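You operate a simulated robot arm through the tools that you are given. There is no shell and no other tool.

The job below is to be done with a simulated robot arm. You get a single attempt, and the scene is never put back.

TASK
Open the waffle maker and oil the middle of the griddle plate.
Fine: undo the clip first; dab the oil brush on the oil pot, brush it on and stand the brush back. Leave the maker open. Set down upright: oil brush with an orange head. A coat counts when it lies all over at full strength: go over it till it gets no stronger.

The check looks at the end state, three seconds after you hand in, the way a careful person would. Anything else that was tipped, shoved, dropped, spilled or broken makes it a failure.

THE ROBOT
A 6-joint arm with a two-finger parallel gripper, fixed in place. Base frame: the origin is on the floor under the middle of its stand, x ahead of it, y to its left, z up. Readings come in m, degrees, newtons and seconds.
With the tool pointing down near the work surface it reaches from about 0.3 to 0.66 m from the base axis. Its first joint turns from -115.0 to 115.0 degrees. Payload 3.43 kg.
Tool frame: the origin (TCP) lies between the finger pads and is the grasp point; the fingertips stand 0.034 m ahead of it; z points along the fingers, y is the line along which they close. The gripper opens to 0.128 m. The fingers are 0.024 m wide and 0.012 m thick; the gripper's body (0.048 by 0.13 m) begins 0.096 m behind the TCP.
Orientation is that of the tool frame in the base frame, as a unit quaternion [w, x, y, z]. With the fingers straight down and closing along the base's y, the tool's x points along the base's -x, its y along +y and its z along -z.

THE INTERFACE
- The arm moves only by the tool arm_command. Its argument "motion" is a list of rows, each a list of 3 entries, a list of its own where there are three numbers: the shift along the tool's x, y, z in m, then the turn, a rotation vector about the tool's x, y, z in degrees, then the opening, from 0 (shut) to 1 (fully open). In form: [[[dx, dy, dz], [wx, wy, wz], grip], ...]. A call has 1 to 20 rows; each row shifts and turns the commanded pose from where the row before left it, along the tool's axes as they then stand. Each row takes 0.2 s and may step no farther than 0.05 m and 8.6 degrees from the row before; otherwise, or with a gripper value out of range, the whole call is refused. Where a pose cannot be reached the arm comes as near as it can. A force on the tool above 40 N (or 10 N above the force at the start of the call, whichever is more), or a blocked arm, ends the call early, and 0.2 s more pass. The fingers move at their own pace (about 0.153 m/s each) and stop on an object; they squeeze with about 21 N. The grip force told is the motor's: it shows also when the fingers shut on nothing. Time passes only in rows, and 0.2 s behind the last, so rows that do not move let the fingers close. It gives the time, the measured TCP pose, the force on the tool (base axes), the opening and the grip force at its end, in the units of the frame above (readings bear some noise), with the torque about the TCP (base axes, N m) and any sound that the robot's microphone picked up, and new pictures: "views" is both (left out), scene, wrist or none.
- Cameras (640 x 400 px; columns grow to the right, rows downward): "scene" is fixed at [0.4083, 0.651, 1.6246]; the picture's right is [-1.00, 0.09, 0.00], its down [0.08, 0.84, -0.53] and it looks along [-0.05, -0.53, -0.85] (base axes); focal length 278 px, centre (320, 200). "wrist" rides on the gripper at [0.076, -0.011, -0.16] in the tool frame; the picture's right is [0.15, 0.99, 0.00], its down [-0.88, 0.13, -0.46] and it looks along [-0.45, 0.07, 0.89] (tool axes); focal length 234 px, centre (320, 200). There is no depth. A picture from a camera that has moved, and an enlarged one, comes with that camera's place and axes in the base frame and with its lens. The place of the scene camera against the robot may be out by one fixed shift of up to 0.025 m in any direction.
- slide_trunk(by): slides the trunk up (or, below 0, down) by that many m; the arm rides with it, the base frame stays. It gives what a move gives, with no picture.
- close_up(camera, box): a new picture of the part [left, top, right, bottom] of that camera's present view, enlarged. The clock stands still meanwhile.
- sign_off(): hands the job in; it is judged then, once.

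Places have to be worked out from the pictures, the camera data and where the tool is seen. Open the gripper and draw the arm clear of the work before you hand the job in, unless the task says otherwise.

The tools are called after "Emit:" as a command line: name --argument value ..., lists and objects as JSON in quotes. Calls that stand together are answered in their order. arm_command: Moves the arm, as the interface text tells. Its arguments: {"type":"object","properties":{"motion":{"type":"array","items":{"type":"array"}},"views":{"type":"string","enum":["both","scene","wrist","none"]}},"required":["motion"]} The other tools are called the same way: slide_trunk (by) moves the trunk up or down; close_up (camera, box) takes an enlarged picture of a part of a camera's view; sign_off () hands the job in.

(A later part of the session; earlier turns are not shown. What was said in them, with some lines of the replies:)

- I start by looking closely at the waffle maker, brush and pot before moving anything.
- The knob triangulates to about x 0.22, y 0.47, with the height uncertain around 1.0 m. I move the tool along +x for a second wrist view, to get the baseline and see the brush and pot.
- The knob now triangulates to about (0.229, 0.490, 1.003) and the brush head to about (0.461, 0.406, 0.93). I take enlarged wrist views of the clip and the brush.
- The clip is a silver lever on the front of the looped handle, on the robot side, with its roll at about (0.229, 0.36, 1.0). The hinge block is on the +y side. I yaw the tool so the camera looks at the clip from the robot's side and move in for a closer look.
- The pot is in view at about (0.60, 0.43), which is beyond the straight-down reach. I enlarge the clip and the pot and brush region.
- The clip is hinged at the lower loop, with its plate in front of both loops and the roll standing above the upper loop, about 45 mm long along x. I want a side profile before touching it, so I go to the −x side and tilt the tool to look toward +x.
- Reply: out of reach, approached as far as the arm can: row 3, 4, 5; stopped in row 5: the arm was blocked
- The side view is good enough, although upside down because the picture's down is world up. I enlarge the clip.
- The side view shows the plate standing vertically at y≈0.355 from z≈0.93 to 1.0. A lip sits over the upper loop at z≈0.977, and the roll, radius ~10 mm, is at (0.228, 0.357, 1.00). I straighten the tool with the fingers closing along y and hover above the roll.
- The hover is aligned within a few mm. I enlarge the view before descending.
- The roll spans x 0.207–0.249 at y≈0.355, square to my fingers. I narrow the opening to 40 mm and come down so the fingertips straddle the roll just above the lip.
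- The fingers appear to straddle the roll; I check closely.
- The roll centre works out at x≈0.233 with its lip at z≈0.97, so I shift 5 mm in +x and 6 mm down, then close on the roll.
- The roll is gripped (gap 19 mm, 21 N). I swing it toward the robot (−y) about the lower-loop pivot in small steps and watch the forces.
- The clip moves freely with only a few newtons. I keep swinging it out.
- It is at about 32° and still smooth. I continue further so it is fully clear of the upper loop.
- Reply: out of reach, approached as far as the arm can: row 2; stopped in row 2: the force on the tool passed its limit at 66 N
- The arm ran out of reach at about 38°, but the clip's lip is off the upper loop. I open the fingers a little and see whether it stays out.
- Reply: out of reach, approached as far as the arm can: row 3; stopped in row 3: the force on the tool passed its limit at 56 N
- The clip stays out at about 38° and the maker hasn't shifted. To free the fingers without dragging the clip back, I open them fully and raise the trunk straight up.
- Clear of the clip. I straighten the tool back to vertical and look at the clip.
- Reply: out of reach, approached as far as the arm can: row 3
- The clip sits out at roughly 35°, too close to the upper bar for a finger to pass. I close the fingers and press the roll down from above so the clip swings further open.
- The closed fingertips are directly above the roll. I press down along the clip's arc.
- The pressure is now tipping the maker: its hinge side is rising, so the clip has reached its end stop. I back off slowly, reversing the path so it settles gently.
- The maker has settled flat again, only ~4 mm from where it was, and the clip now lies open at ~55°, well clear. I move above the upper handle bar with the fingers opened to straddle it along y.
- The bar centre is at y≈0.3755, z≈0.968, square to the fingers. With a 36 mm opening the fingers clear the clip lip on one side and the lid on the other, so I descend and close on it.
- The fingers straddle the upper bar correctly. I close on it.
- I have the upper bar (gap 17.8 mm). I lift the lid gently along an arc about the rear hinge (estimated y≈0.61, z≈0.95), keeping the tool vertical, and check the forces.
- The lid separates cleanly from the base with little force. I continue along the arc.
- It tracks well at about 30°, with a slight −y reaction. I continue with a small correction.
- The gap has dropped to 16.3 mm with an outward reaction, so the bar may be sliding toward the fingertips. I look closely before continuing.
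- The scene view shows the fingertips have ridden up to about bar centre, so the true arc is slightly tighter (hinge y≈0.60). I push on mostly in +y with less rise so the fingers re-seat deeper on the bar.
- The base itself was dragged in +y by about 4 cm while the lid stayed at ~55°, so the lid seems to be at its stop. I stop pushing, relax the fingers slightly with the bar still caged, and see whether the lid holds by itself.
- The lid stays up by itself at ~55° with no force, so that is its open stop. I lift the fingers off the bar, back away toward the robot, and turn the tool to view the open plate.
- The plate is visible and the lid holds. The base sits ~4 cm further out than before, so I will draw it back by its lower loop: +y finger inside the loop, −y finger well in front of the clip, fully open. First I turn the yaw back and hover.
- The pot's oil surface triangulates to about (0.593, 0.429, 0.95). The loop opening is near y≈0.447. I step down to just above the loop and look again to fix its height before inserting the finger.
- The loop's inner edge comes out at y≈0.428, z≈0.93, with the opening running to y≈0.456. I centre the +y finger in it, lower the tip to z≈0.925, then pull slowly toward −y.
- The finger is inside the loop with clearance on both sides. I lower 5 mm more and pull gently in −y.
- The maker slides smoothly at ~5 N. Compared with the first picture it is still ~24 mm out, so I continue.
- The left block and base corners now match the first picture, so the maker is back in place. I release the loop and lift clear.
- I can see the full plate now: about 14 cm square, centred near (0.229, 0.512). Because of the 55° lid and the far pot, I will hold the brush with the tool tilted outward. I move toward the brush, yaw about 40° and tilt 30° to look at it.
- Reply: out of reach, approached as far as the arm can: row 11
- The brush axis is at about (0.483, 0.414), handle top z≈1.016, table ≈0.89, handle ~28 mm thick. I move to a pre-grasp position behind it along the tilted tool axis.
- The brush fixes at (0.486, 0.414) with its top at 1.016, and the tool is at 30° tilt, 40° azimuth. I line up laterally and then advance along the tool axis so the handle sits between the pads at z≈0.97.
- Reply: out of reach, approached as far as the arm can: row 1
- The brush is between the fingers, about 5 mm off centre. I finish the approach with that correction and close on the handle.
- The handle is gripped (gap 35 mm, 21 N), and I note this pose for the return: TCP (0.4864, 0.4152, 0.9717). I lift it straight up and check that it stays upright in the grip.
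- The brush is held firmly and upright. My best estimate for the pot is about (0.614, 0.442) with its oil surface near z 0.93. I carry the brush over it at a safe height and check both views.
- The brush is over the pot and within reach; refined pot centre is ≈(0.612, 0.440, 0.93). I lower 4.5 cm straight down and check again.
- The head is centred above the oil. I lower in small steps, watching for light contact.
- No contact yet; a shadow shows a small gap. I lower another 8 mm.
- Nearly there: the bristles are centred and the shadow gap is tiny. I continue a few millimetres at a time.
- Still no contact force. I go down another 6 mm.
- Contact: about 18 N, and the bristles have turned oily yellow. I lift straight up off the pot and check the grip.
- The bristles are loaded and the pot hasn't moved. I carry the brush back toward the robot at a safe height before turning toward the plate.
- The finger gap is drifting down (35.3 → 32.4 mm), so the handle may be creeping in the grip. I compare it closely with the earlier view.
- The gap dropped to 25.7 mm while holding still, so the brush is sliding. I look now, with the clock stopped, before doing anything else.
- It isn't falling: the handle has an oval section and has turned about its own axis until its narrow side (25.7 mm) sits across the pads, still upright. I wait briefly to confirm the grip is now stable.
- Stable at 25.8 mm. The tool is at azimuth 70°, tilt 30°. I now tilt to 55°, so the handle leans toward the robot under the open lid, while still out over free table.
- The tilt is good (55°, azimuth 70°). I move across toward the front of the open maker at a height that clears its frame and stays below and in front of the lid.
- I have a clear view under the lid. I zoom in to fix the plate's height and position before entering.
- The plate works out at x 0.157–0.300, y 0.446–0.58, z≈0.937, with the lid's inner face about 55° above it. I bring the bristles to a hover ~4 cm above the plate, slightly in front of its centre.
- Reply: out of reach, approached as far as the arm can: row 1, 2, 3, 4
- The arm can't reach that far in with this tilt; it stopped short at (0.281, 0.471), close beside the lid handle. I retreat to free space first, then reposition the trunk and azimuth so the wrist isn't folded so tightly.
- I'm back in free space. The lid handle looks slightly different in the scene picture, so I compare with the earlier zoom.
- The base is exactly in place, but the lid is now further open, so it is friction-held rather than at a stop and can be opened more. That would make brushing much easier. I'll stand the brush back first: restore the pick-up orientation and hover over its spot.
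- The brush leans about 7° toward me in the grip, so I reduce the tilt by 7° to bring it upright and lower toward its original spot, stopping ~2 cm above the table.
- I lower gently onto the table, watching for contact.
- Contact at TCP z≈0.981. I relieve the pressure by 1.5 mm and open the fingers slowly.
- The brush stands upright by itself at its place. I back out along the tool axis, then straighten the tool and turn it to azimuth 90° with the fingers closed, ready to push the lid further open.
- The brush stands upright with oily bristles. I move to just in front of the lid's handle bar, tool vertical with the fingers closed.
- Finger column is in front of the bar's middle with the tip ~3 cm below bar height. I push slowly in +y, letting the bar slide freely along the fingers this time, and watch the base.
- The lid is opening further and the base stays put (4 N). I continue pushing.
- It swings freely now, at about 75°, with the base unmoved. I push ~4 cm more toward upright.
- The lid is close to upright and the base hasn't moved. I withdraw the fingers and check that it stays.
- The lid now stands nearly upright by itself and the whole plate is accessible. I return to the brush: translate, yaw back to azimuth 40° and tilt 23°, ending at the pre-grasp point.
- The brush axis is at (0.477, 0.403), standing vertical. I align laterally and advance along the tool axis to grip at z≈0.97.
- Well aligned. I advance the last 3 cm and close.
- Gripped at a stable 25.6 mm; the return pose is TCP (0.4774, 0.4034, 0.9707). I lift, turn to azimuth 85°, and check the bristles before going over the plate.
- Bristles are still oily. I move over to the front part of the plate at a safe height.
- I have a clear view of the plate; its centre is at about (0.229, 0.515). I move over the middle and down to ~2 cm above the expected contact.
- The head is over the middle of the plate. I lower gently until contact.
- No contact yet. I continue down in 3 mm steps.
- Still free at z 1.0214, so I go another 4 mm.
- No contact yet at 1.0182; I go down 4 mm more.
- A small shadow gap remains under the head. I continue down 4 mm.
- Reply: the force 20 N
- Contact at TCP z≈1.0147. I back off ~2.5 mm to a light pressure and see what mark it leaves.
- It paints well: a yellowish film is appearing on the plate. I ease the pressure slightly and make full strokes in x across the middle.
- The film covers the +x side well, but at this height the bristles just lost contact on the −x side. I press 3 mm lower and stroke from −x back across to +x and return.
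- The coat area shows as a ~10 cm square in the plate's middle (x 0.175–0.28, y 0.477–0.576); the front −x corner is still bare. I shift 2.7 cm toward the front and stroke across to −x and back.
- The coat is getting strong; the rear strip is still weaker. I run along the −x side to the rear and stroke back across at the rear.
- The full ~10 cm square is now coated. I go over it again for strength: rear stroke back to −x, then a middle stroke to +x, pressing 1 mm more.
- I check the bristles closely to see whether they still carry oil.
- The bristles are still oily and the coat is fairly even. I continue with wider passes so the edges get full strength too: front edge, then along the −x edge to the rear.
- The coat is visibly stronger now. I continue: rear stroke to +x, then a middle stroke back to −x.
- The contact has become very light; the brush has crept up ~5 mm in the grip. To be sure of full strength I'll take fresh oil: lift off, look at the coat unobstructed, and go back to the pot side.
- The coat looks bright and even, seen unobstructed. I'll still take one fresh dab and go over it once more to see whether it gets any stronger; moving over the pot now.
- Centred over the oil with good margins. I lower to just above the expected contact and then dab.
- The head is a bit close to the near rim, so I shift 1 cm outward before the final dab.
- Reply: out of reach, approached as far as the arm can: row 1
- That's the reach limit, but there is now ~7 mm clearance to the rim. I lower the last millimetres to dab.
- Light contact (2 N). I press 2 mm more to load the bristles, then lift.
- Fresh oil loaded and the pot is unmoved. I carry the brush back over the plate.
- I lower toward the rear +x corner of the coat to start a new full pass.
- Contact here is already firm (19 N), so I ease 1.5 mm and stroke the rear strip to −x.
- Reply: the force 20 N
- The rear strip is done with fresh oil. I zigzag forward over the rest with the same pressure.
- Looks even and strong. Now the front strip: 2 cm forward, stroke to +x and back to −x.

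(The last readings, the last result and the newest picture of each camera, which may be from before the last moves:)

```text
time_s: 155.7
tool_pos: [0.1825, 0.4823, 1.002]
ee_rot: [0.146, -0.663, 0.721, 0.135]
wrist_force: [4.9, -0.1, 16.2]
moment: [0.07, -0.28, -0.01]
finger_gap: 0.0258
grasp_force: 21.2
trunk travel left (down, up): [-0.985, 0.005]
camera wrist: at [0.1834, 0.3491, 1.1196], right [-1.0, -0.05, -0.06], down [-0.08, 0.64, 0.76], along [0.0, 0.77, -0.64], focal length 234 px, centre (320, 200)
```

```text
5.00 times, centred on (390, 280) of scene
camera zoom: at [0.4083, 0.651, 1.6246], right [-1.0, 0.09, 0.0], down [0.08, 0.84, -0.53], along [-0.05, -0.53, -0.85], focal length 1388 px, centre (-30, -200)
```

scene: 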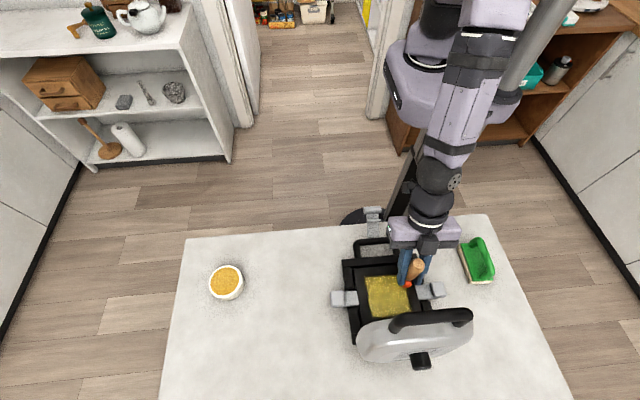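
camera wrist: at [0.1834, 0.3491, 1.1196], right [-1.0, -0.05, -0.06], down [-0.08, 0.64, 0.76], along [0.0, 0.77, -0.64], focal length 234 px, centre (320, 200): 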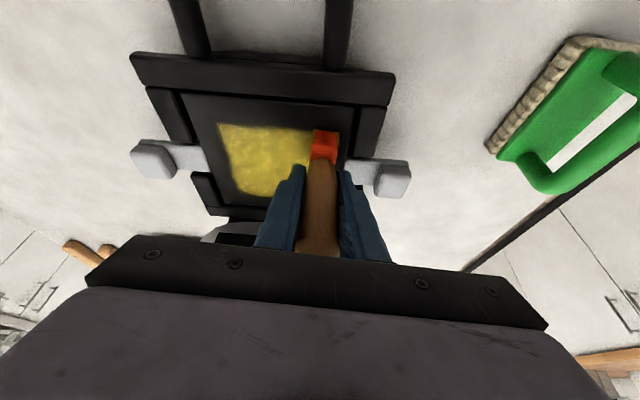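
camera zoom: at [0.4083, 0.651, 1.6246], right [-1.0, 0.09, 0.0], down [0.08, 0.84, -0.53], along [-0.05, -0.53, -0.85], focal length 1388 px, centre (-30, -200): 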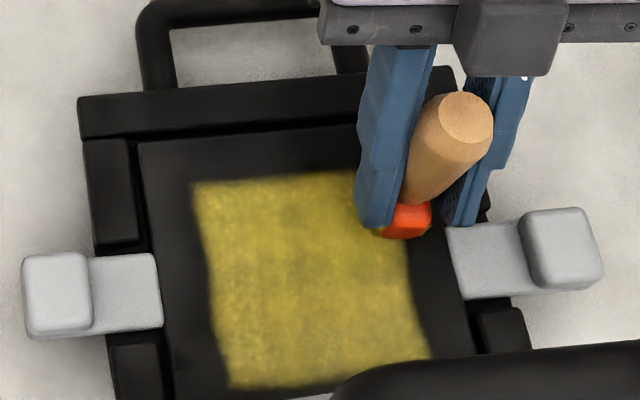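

The front strip is done as well. I lift off and move back toward the brush's place, then compare the coat with the previous unobstructed view.

Emit:
arm_command --motion '[[[-0.0156, 0, -0.0368], [0, 0, 0], 0], [[-0.0156, 0, -0.0368], [0, 0, 0], 0], [[0.0068, -0.0426, -0.0029], [0, 0, 0], 0], [[0.0068, -0.0426, -0.0029], [0, 0, 0], 0], [[0.0068, -0.0426, -0.0029], [0, 0, 0], 0], [[0.0068, -0.0426, -0.0029], [0, 0, 0], 0], [[0.0068, -0.0426, -0.0029], [0, 0, 0], 0], [[0.0068, -0.0426, -0.0029], [0, 0, 0], 0], [[0.0068, -0.0426, -0.0029], [0, 0, 0], 0], [[0, 0, 0], [2.93, 0, 6.9], 0], [[0, 0, 0], [2.93, 0, 6.9], 0], [[0, 0, 0], [2.93, 0, 6.9], 0], [[0, 0, 0], [2.93, 0, 6.9], 0], [[0, 0, 0], [2.93, 0, 6.9], 0], [[0, 0, 0], [2.93, 0, 6.9], 0], [[0, 0, 0], [0, 0, 0], 0]]' --views "both"

Emit:
close_up --camera "scene" --box '[340, 240, 440, 320]'

Emit:
close_up --camera "wrist" --box '[240, 60, 400, 250]'

```text
time_s: 159.1
tool_pos: [0.4755, 0.4054, 1.0804]
ee_rot: [0.187, -0.337, 0.92, 0.068]
wrist_force: [-0.6, -0.4, -1.2]
moment: [0.01, 0.0, 0.01]
finger_gap: 0.0256
grasp_force: 20.9
trunk travel left (down, up): [-0.985, 0.005]
camera wrist: at [0.3827, 0.3119, 1.199], right [-0.74, 0.67, -0.06], down [0.4, 0.51, 0.76], along [0.54, 0.54, -0.64], focal length 234 px, centre (320, 200)
```

scene: 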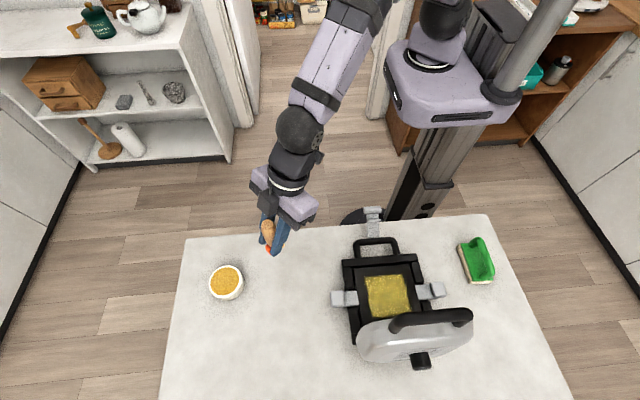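
wrist: 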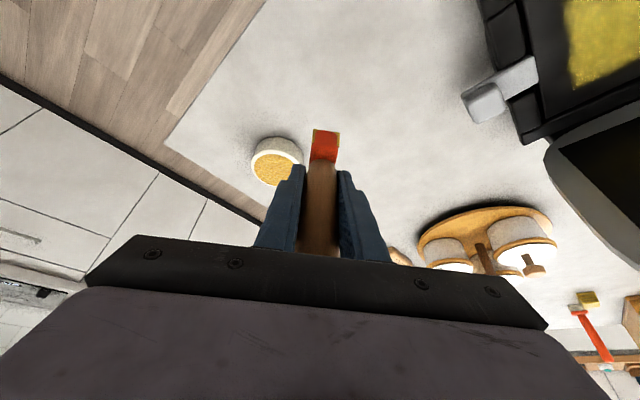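

```text
5.00 times, centred on (390, 280) of scene
camera zoom: at [0.4083, 0.651, 1.6246], right [-1.0, 0.09, 0.0], down [0.08, 0.84, -0.53], along [-0.05, -0.53, -0.85], focal length 1388 px, centre (-30, -200)
```

zoom: 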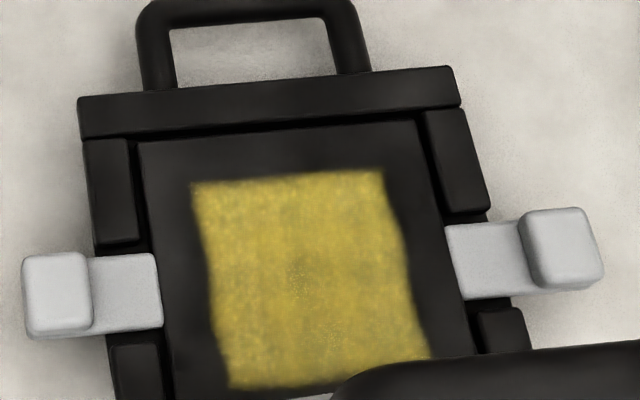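

```text
2.11 times, centred on (320, 155) of wrist
camera zoom: at [0.3827, 0.3119, 1.199], right [-0.74, 0.67, -0.06], down [0.4, 0.51, 0.76], along [0.54, 0.54, -0.64], focal length 493 px, centre (320, 295)
```

zoom: 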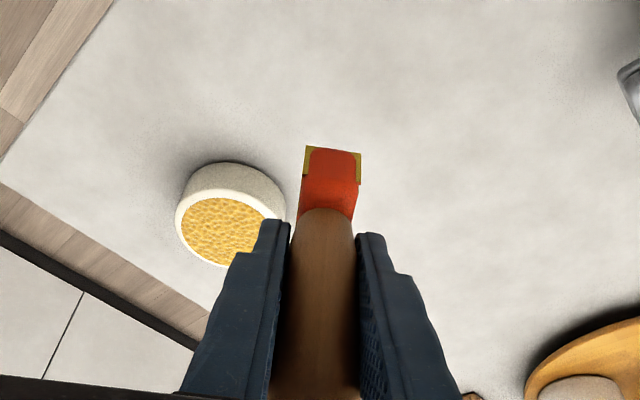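

The coat looks the same as before the second round, so it has stopped getting stronger. I turn briefly for an unobstructed oblique view to make sure the rear corner behind the lid handle is covered too.

Emit:
arm_command --motion '[[[0, 0, 0], [-2.93, 0, -6.9], 0], [[0, 0, 0], [-2.93, 0, -6.9], 0], [[0, 0, 0], [-2.93, 0, -6.9], 0], [[0, 0, 0], [-2.93, 0, -6.9], 0], [[0, 0, 0], [-2.93, 0, -6.9], 0], [[0, 0, 0], [0, 0, 0], 0]]' --views "wrist"

Emit:
close_up --camera "wrist" --box '[390, 40, 630, 260]'

```text
time_s: 160.5
tool_pos: [0.4768, 0.4064, 1.0808]
ee_rot: [0.156, -0.615, 0.763, 0.124]
wrist_force: [0.0, -0.2, -0.6]
moment: [-0.03, 0.03, -0.04]
finger_gap: 0.0256
grasp_force: 21.2
trunk travel left (down, up): [-0.985, 0.005]
camera wrist: at [0.4595, 0.2747, 1.1993], right [-1.0, 0.08, -0.06], down [0.01, 0.65, 0.76], along [0.1, 0.76, -0.64], focal length 234 px, centre (320, 200)
```

wrist: 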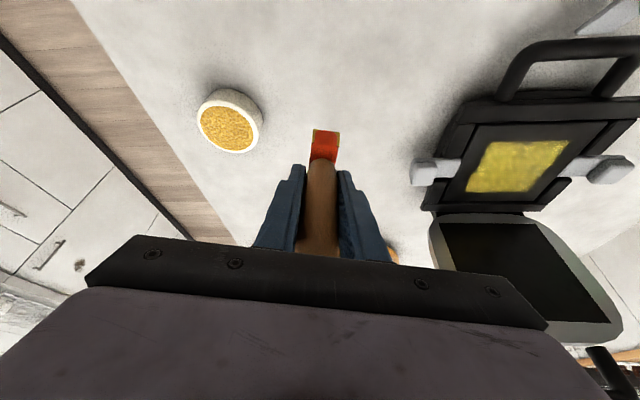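

```text
1.82 times, centred on (510, 150) of wrist
camera zoom: at [0.4595, 0.2747, 1.1993], right [-1.0, 0.08, -0.06], down [0.01, 0.65, 0.76], along [0.1, 0.76, -0.64], focal length 426 px, centre (-26, 291)
```

zoom: 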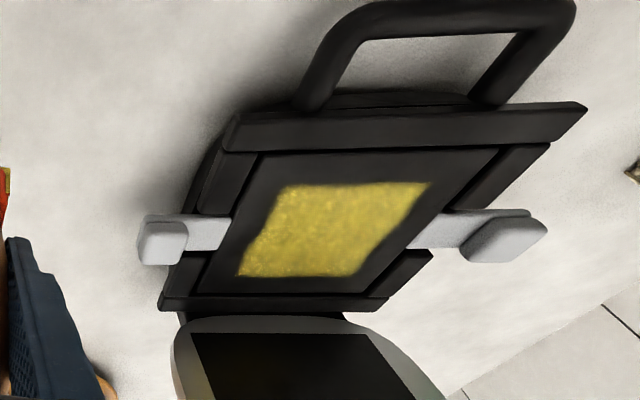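

The whole square, including the rear corners, is coated. One closer look for uniformity.

Emit:
close_up --camera "wrist" --box '[455, 125, 585, 205]'

```text
4.92 times, centred on (520, 165) of wrist
camera zoom: at [0.4595, 0.2747, 1.1993], right [-1.0, 0.08, -0.06], down [0.01, 0.65, 0.76], along [0.1, 0.76, -0.64], focal length 1153 px, centre (-665, 372)
```

zoom: 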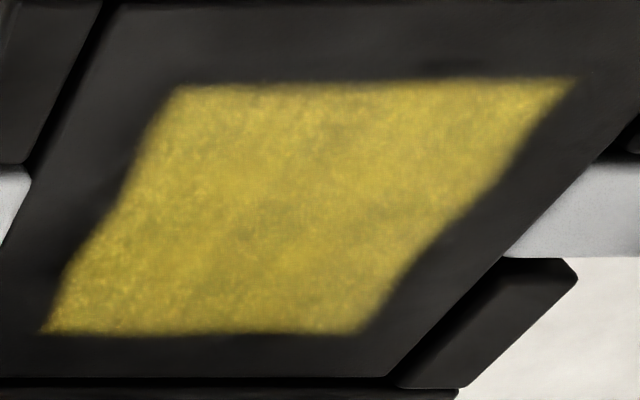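

I check the −x edge of the coat in the scene camera at higher zoom.

Emit:
close_up --camera "scene" --box '[365, 268, 435, 323]'

Emit:
close_up --camera "wrist" --box '[515, 135, 575, 200]'

```text
7.27 times, centred on (400, 296) of scene
camera zoom: at [0.4083, 0.651, 1.6246], right [-1.0, 0.09, 0.0], down [0.08, 0.84, -0.53], along [-0.05, -0.53, -0.85], focal length 2018 px, centre (-262, -494)
```

zoom: 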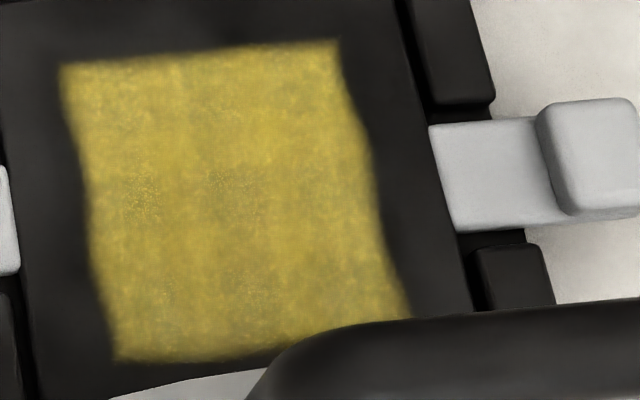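

```text
6.15 times, centred on (545, 168) of wrist
camera zoom: at [0.4595, 0.2747, 1.1993], right [-1.0, 0.08, -0.06], down [0.01, 0.65, 0.76], along [0.1, 0.76, -0.64], focal length 1441 px, centre (-1065, 400)
```

zoom: 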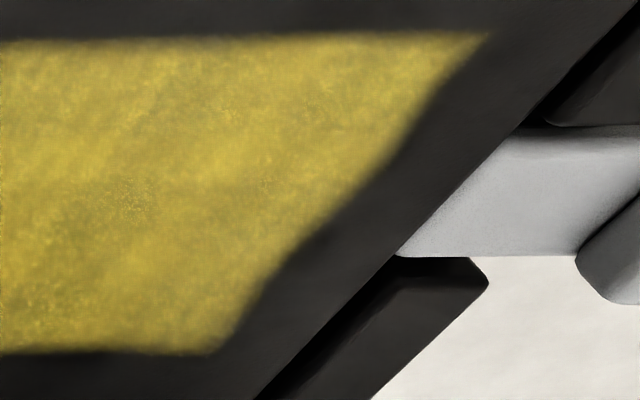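

Coverage is complete and even. Now I stand the brush back: rotate to azimuth 40° and come down over its original spot (0.486, 0.414).

Emit:
arm_command --motion '[[[0, 0, 0], [2.93, 0, 6.9], 0], [[0, 0, 0], [2.93, 0, 6.9], 0], [[0, 0, 0], [2.93, 0, 6.9], 0], [[0, 0, 0], [2.93, 0, 6.9], 0], [[0, 0, 0], [2.93, 0, 6.9], 0], [[0.0101, 0, 0.0392], [0, 0, 0], 0], [[0.0101, 0, 0.0392], [0, 0, 0], 0], [[0.0059, 0, 0.0138], [0, 0, 0], 0], [[0, 0, 0], [0, 0, 0], 0]]' --views "both"

Emit:
close_up --camera "wrist" --box '[240, 60, 400, 250]'

Emit:
close_up --camera "scene" --box '[220, 200, 320, 290]'

```text
time_s: 162.5
tool_pos: [0.4844, 0.4116, 0.9847]
ee_rot: [0.187, -0.338, 0.92, 0.068]
wrist_force: [-0.6, -0.9, -0.4]
moment: [0.0, -0.01, 0.0]
finger_gap: 0.0256
grasp_force: 21.1
trunk travel left (down, up): [-0.985, 0.005]
camera wrist: at [0.3916, 0.318, 1.1027], right [-0.74, 0.67, -0.06], down [0.4, 0.51, 0.76], along [0.54, 0.54, -0.64], focal length 234 px, centre (320, 200)
```

scene: 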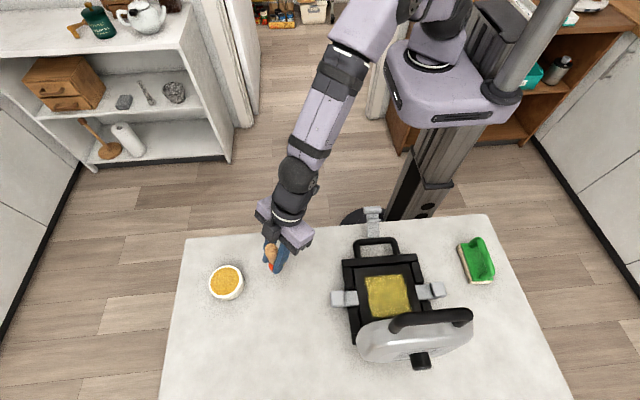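
wrist: 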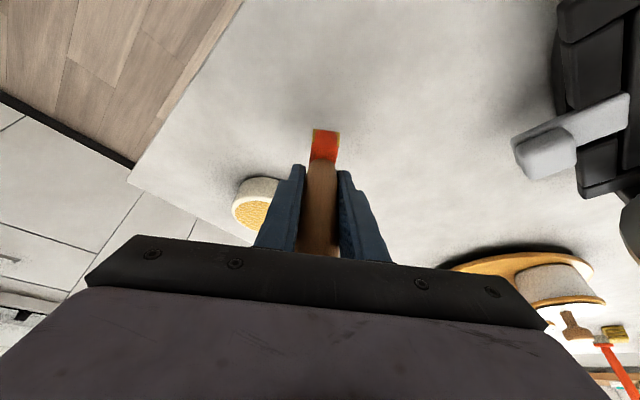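

```text
2.11 times, centred on (320, 155) of wrist
camera zoom: at [0.3916, 0.318, 1.1027], right [-0.74, 0.67, -0.06], down [0.4, 0.51, 0.76], along [0.54, 0.54, -0.64], focal length 493 px, centre (320, 295)
```

zoom: 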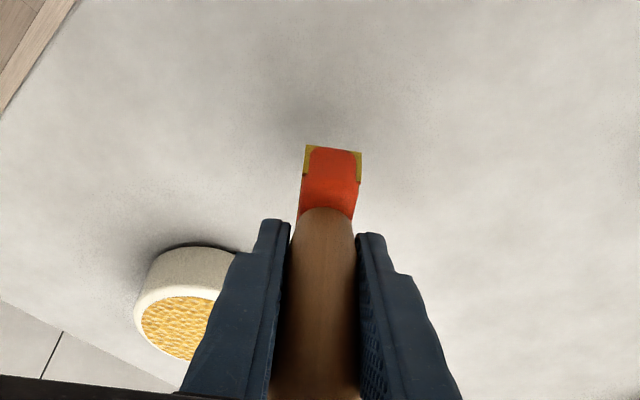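

```text
4.44 times, centred on (270, 245) of scene
camera zoom: at [0.4083, 0.651, 1.6246], right [-1.0, 0.09, 0.0], down [0.08, 0.84, -0.53], along [-0.05, -0.53, -0.85], focal length 1233 px, centre (542, 0)
```

zoom: 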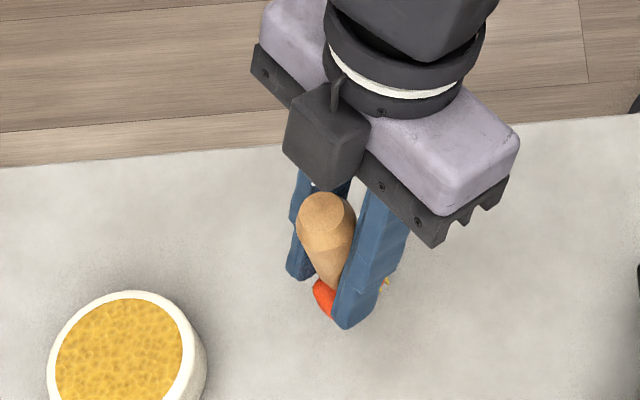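

The brush is upright; its axis sits ~2 cm outward of the TCP, so I shift inward by that much and lower gently to contact.

Emit:
arm_command --motion '[[[0.0161, 0, -0.0068], [0, 0, 0], 0], [[0.0055, 0, 0.0129], [0, 0, 0], 0], [[0, 0, 0], [0, 0, 0], 0]]' --views "none"

Emit:
arm_command --motion '[[[0.0012, 0, 0.0028], [0, 0, 0], 0], [[0.0012, 0, 0.0028], [0, 0, 0], 0], [[0, 0, 0], [0, 0, 0], 0]]' --views "wrist"

```text
time_s: 163.3
tool_pos: [0.4709, 0.3997, 0.9724]
ee_rot: [0.188, -0.337, 0.92, 0.069]
wrist_force: [0.3, -0.6, -0.2]
moment: [0.0, 0.0, -0.02]
finger_gap: 0.0257
grasp_force: 21.2
trunk travel left (down, up): [-0.985, 0.005]
```

```text
time_s: 164.1
tool_pos: [0.4718, 0.4008, 0.9655]
ee_rot: [0.188, -0.337, 0.92, 0.068]
wrist_force: [0.1, -0.1, -1.1]
moment: [0.02, -0.03, -0.01]
finger_gap: 0.0254
grasp_force: 21.1
trunk travel left (down, up): [-0.985, 0.005]
camera wrist: at [0.378, 0.3074, 1.084], right [-0.74, 0.67, -0.06], down [0.4, 0.51, 0.76], along [0.54, 0.54, -0.64], focal length 234 px, centre (320, 200)
```

wrist: 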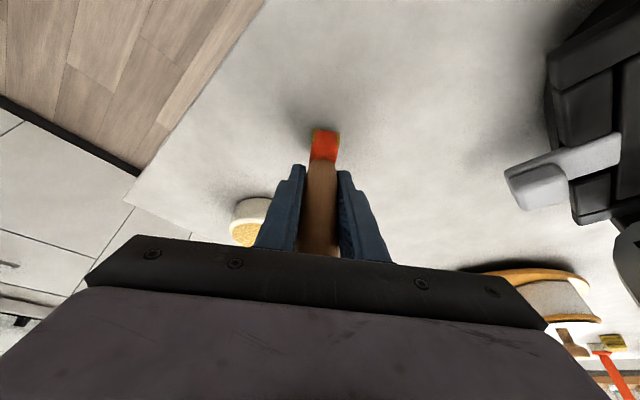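

Not yet touching at 0.9655; I go 4 mm further.

Emit:
arm_command --motion '[[[0.0008, 0, 0.0018], [0, 0, 0], 0], [[0.0008, 0, 0.0018], [0, 0, 0], 0], [[0, 0, 0], [0, 0, 0], 0]]' --views "none"

```text
time_s: 164.9
tool_pos: [0.471, 0.4008, 0.9617]
ee_rot: [0.186, -0.338, 0.92, 0.068]
wrist_force: [1.0, -1.1, -1.4]
moment: [-0.01, -0.05, 0.01]
finger_gap: 0.0257
grasp_force: 21.4
trunk travel left (down, up): [-0.985, 0.005]
```

Still free at 0.9617; another 4 mm in small steps.

Emit:
arm_command --motion '[[[0.0008, 0, 0.0018], [0, 0, 0], 0], [[0.0008, 0, 0.0018], [0, 0, 0], 0], [[0, 0, 0], [0, 0, 0], 0]]' --views "wrist"

Emit:
close_up --camera "wrist" --box '[260, 80, 380, 220]'

```text
time_s: 165.7
tool_pos: [0.4715, 0.4009, 0.9585]
ee_rot: [0.187, -0.338, 0.92, 0.068]
wrist_force: [0.4, -0.4, -0.9]
moment: [0.02, 0.0, -0.01]
finger_gap: 0.0256
grasp_force: 20.9
trunk travel left (down, up): [-0.985, 0.005]
camera wrist: at [0.3781, 0.3084, 1.0765], right [-0.74, 0.67, -0.06], down [0.4, 0.51, 0.76], along [0.54, 0.54, -0.64], focal length 234 px, centre (320, 200)
```

wrist: 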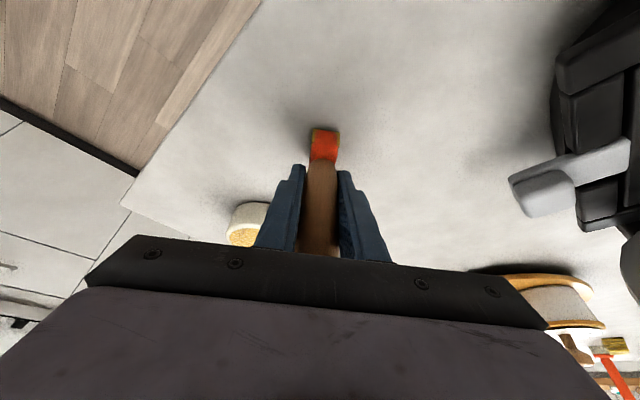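

```text
2.86 times, centred on (320, 150) of wrist
camera zoom: at [0.3781, 0.3084, 1.0765], right [-0.74, 0.67, -0.06], down [0.4, 0.51, 0.76], along [0.54, 0.54, -0.64], focal length 669 px, centre (320, 343)
```

zoom: 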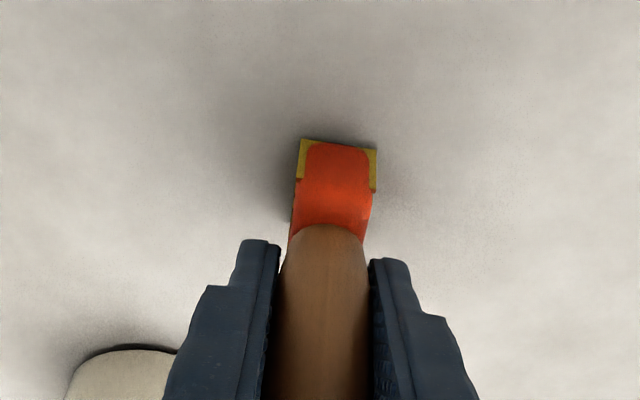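

Almost touching. I lower another 2–4 mm.

Emit:
arm_command --motion '[[[0.0008, 0, 0.0018], [0, 0, 0], 0], [[0.0004, 0, 0.0009], [0, 0, 0], 0], [[0, 0, 0], [0, 0, 0], 0]]' --views "none"

```text
time_s: 166.5
tool_pos: [0.4721, 0.4023, 0.9561]
ee_rot: [0.191, -0.337, 0.919, 0.069]
wrist_force: [-0.4, -2.2, 14.2]
moment: [-0.15, 0.14, 0.0]
finger_gap: 0.0256
grasp_force: 21.6
trunk travel left (down, up): [-0.985, 0.005]
```

Contact. I relieve the pressure and open the fingers slowly.

Emit:
arm_command --motion '[[[-0.0005, 0, -0.0012], [0, 0, 0], 0], [[0, 0, 0], [0, 0, 0], 0], [[0, 0, 0], [0, 0, 0], 0.22], [[0, 0, 0], [0, 0, 0], 0.25], [[0, 0, 0], [0, 0, 0], 0.3], [[0, 0, 0], [0, 0, 0], 0.4], [[0, 0, 0], [0, 0, 0], 0.6], [[0, 0, 0], [0, 0, 0], 0.6]]' --views "both"

Emit:
close_up --camera "wrist" --box '[240, 60, 400, 250]'

Emit:
close_up --camera "scene" --box '[220, 200, 320, 290]'

```text
time_s: 168.3
tool_pos: [0.4716, 0.4025, 0.9571]
ee_rot: [0.188, -0.338, 0.92, 0.068]
wrist_force: [0.2, 0.1, -0.8]
moment: [0.0, -0.04, 0.0]
finger_gap: 0.0766
grasp_force: 0.0
trunk travel left (down, up): [-0.985, 0.005]
camera wrist: at [0.3783, 0.3084, 1.075], right [-0.74, 0.67, -0.06], down [0.4, 0.51, 0.76], along [0.54, 0.54, -0.64], focal length 234 px, centre (320, 200)
```

scene: 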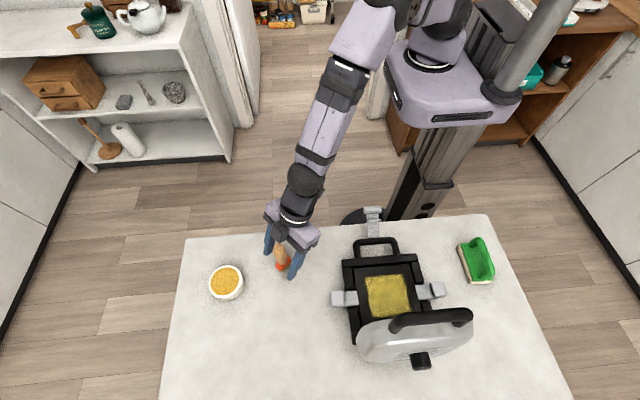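
wrist: 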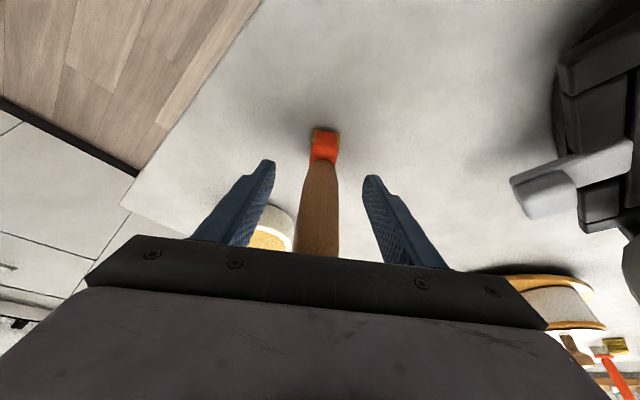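

```text
2.11 times, centred on (320, 155) of wrist
camera zoom: at [0.3783, 0.3084, 1.075], right [-0.74, 0.67, -0.06], down [0.4, 0.51, 0.76], along [0.54, 0.54, -0.64], focal length 493 px, centre (320, 295)
```

zoom: 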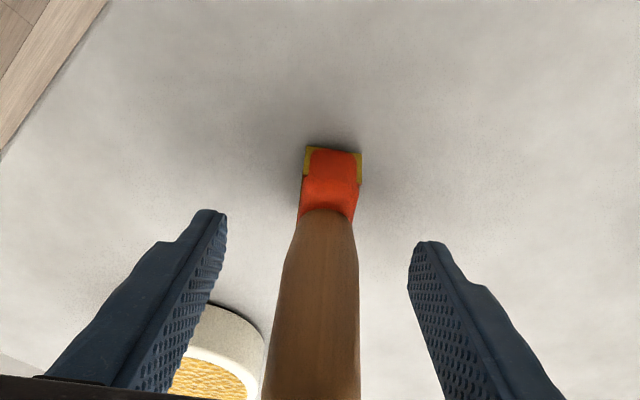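

```text
4.44 times, centred on (270, 245) of scene
camera zoom: at [0.4083, 0.651, 1.6246], right [-1.0, 0.09, 0.0], down [0.08, 0.84, -0.53], along [-0.05, -0.53, -0.85], focal length 1233 px, centre (542, 0)
```

zoom: 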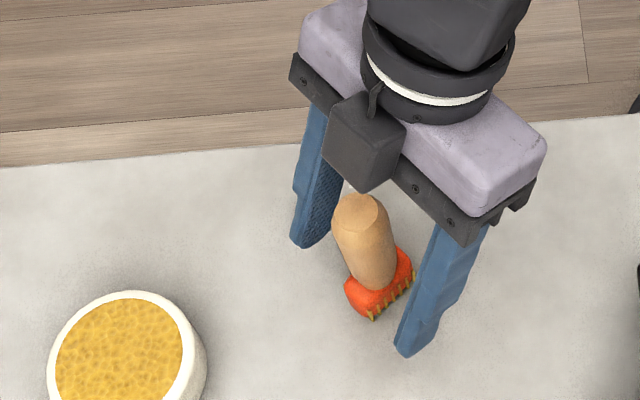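

The brush stands upright at its place. I back the open gripper out along its axis and raise it clear.

Emit:
arm_command --motion '[[[0, 0, -0.03], [0, 0, 0], 0.6], [[0, 0, -0.035], [0, 0, 0], 0.6], [[0, 0, -0.04], [0, 0, 0], 0.6], [[0, 0, -0.04], [0, 0, 0], 0.6], [[0, 0, -0.04], [0, 0, 0], 0.7], [[0, 0, -0.03], [0, 7.7, 0], 0.7], [[0, 0, -0.03], [0, 7.7, 0], 0.7], [[0, 0, -0.03], [0, 7.6, 0], 0.7], [[0, 0, 0], [0, 0, 0], 0.7]]' --views "both"

Emit:
close_up --camera "scene" --box '[190, 210, 330, 310]'

Emit:
close_up --camera "scene" --box '[310, 200, 500, 380]'

```text
time_s: 170.3
tool_pos: [0.3983, 0.3405, 1.2151]
ee_rot: [0.0, -0.344, 0.939, -0.001]
wrist_force: [-0.2, 0.1, -0.3]
moment: [0.0, -0.01, 0.05]
finger_gap: 0.0898
grasp_force: 0.0
trunk travel left (down, up): [-0.985, 0.005]
camera wrist: at [0.3477, 0.2833, 1.3756], right [-0.75, 0.66, 0.0], down [0.59, 0.67, 0.46], along [0.3, 0.34, -0.89], focal length 234 px, centre (320, 200)
```

scene: 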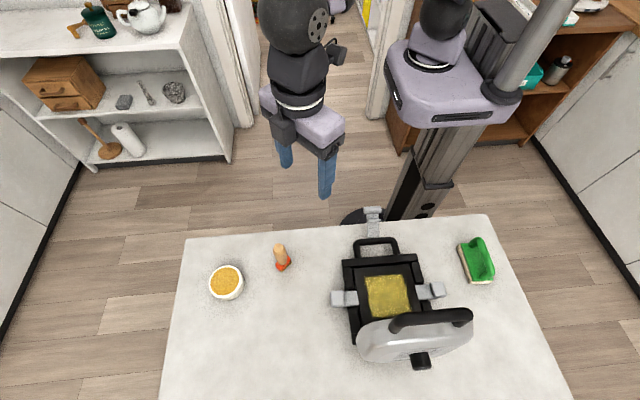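
wrist: 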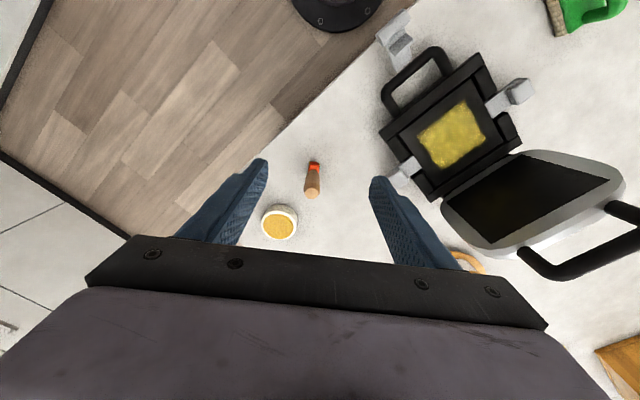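

```text
4.00 times, centred on (260, 260) of scene
camera zoom: at [0.4083, 0.651, 1.6246], right [-1.0, 0.09, 0.0], down [0.08, 0.84, -0.53], along [-0.05, -0.53, -0.85], focal length 1110 px, centre (560, -40)
```

zoom: 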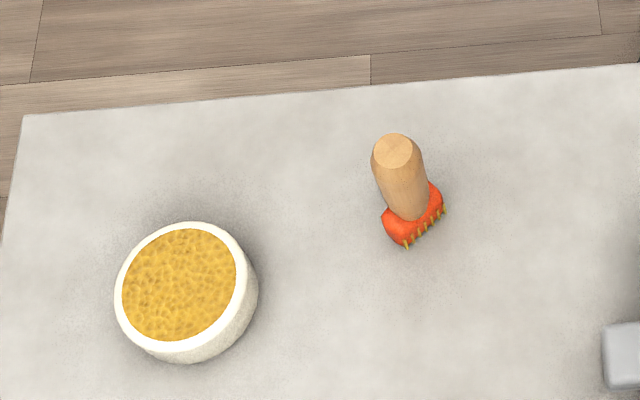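

```text
2.22 times, centred on (405, 290) of scene
camera zoom: at [0.4083, 0.651, 1.6246], right [-1.0, 0.09, 0.0], down [0.08, 0.84, -0.53], along [-0.05, -0.53, -0.85], focal length 617 px, centre (131, 0)
```

zoom: 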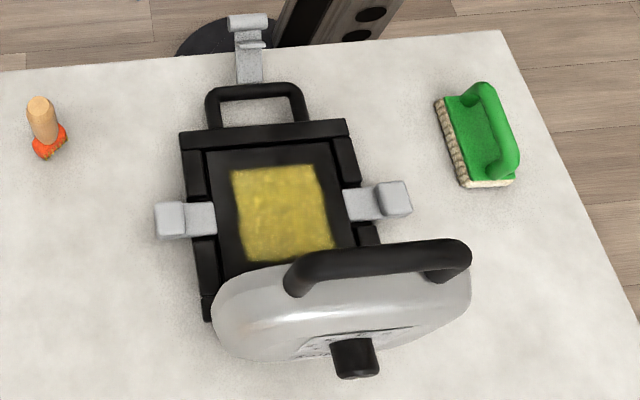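

Brush upright, pot in place, lid open, clip open. I take a final close look at the coat from this clear wrist view.

Emit:
close_up --camera "wrist" --box '[395, 80, 505, 185]'

Emit:
close_up --camera "wrist" --box '[240, 140, 370, 250]'

```text
3.81 times, centred on (450, 132) of wrist
camera zoom: at [0.3477, 0.2833, 1.3756], right [-0.75, 0.66, 0.0], down [0.59, 0.67, 0.46], along [0.3, 0.34, -0.89], focal length 892 px, centre (-175, 457)
```

zoom: 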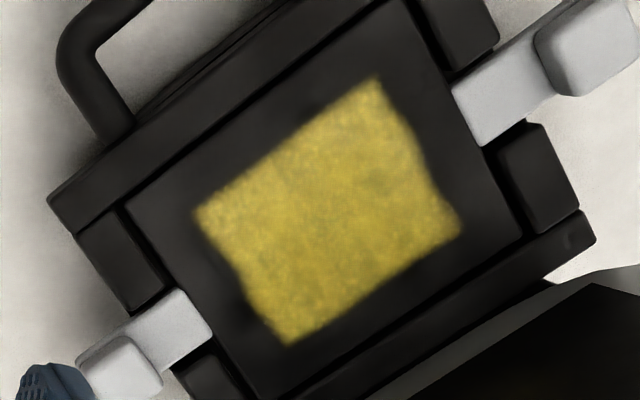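

```text
3.64 times, centred on (305, 195) of wrist
camera zoom: at [0.3477, 0.2833, 1.3756], right [-0.75, 0.66, 0.0], down [0.59, 0.67, 0.46], along [0.3, 0.34, -0.89], focal length 852 px, centre (374, 218)
```

zoom: 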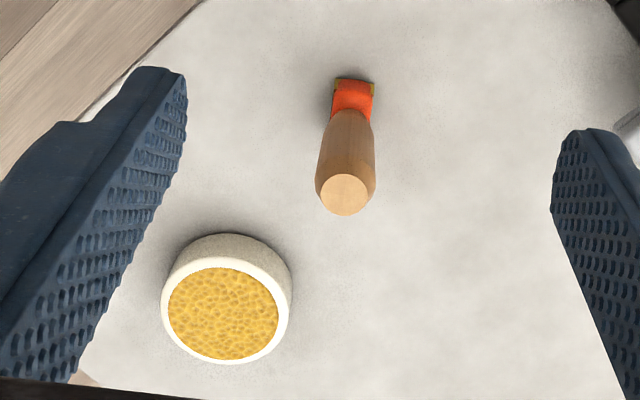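

Everything checks out: even coat, brush upright, pot and other items untouched, lid open and clip undone. I draw the open gripper further back and up, clear of the work.

Emit:
arm_command --motion '[[[0.035, 0, -0.023], [0, 0, 0], 0.7], [[0.035, 0, -0.023], [0, 0, 0], 0.7], [[0.035, 0, -0.023], [0, 0, 0], 0.7], [[0, 0, 0], [0, 0, 0], 0.7], [[0, 0, 0], [0, 0, 0], 0.7], [[0, 0, 0], [0, 0, 0], 0.7]]' --views "both"

```text
time_s: 171.7
tool_pos: [0.3185, 0.2707, 1.2832]
ee_rot: [0.0, -0.343, 0.939, -0.001]
wrist_force: [0.4, -0.1, 0.1]
moment: [-0.07, 0.04, -0.01]
finger_gap: 0.0895
grasp_force: 0.0
trunk travel left (down, up): [-0.985, 0.005]
camera wrist: at [0.2682, 0.2149, 1.4438], right [-0.75, 0.66, 0.0], down [0.59, 0.67, 0.46], along [0.3, 0.34, -0.89], focal length 234 px, centre (320, 200)
```

scene: 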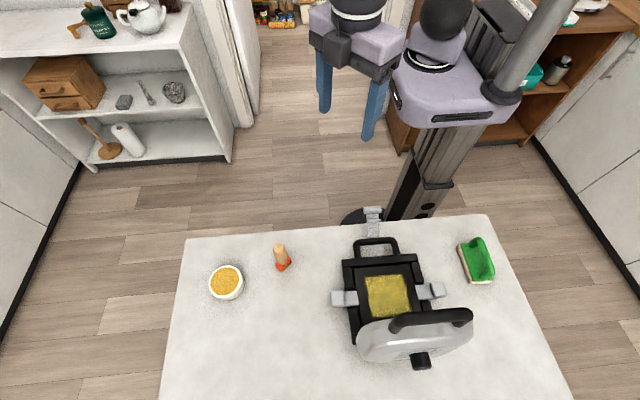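
wrist: 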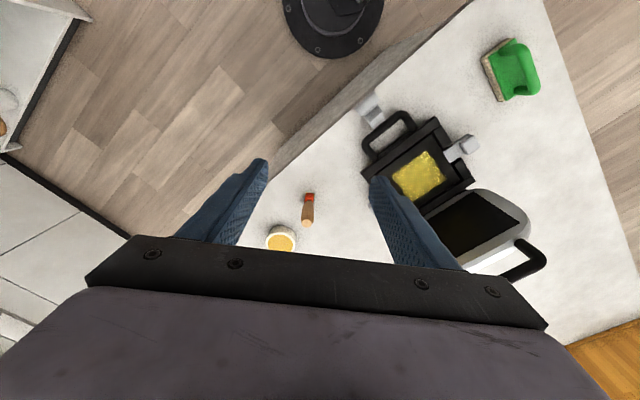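

The arm is clear, the gripper is open, the maker is open and coated, and the brush is standing upright. I hand the job in.

Emit:
sign_off

```text
The job is handed in.
```

I undid the clip, opened the waffle maker, oiled the middle of the griddle plate, and stood the brush back upright. The job is handed in, but I don't have the check's result.

- **Maker:** The clip hangs open and the lid stands nearly upright, holding by its own friction.
- **Coat:** A yellow film about 10 cm square covers the middle of the plate, corners included. I dabbed the brush twice and went over the whole square again after the second dab. It looked no stronger after that, so I take it as full strength.
- **Brush:** It stands on its bristles about 1 cm from its original spot, turned roughly 40°.
- **Pot and scrub brush:** Both look unmoved in the final pictures.

**What went wrong on the way:**
- Pressing the clip down briefly tipped the maker forward; it settled flat again.
- My first attempt at the lid dragged the maker about 4 cm. I pulled it back until it matched the first picture.
- The brush twisted once in the grip on the way from the pot. I set it down and picked it up again before oiling the plate.
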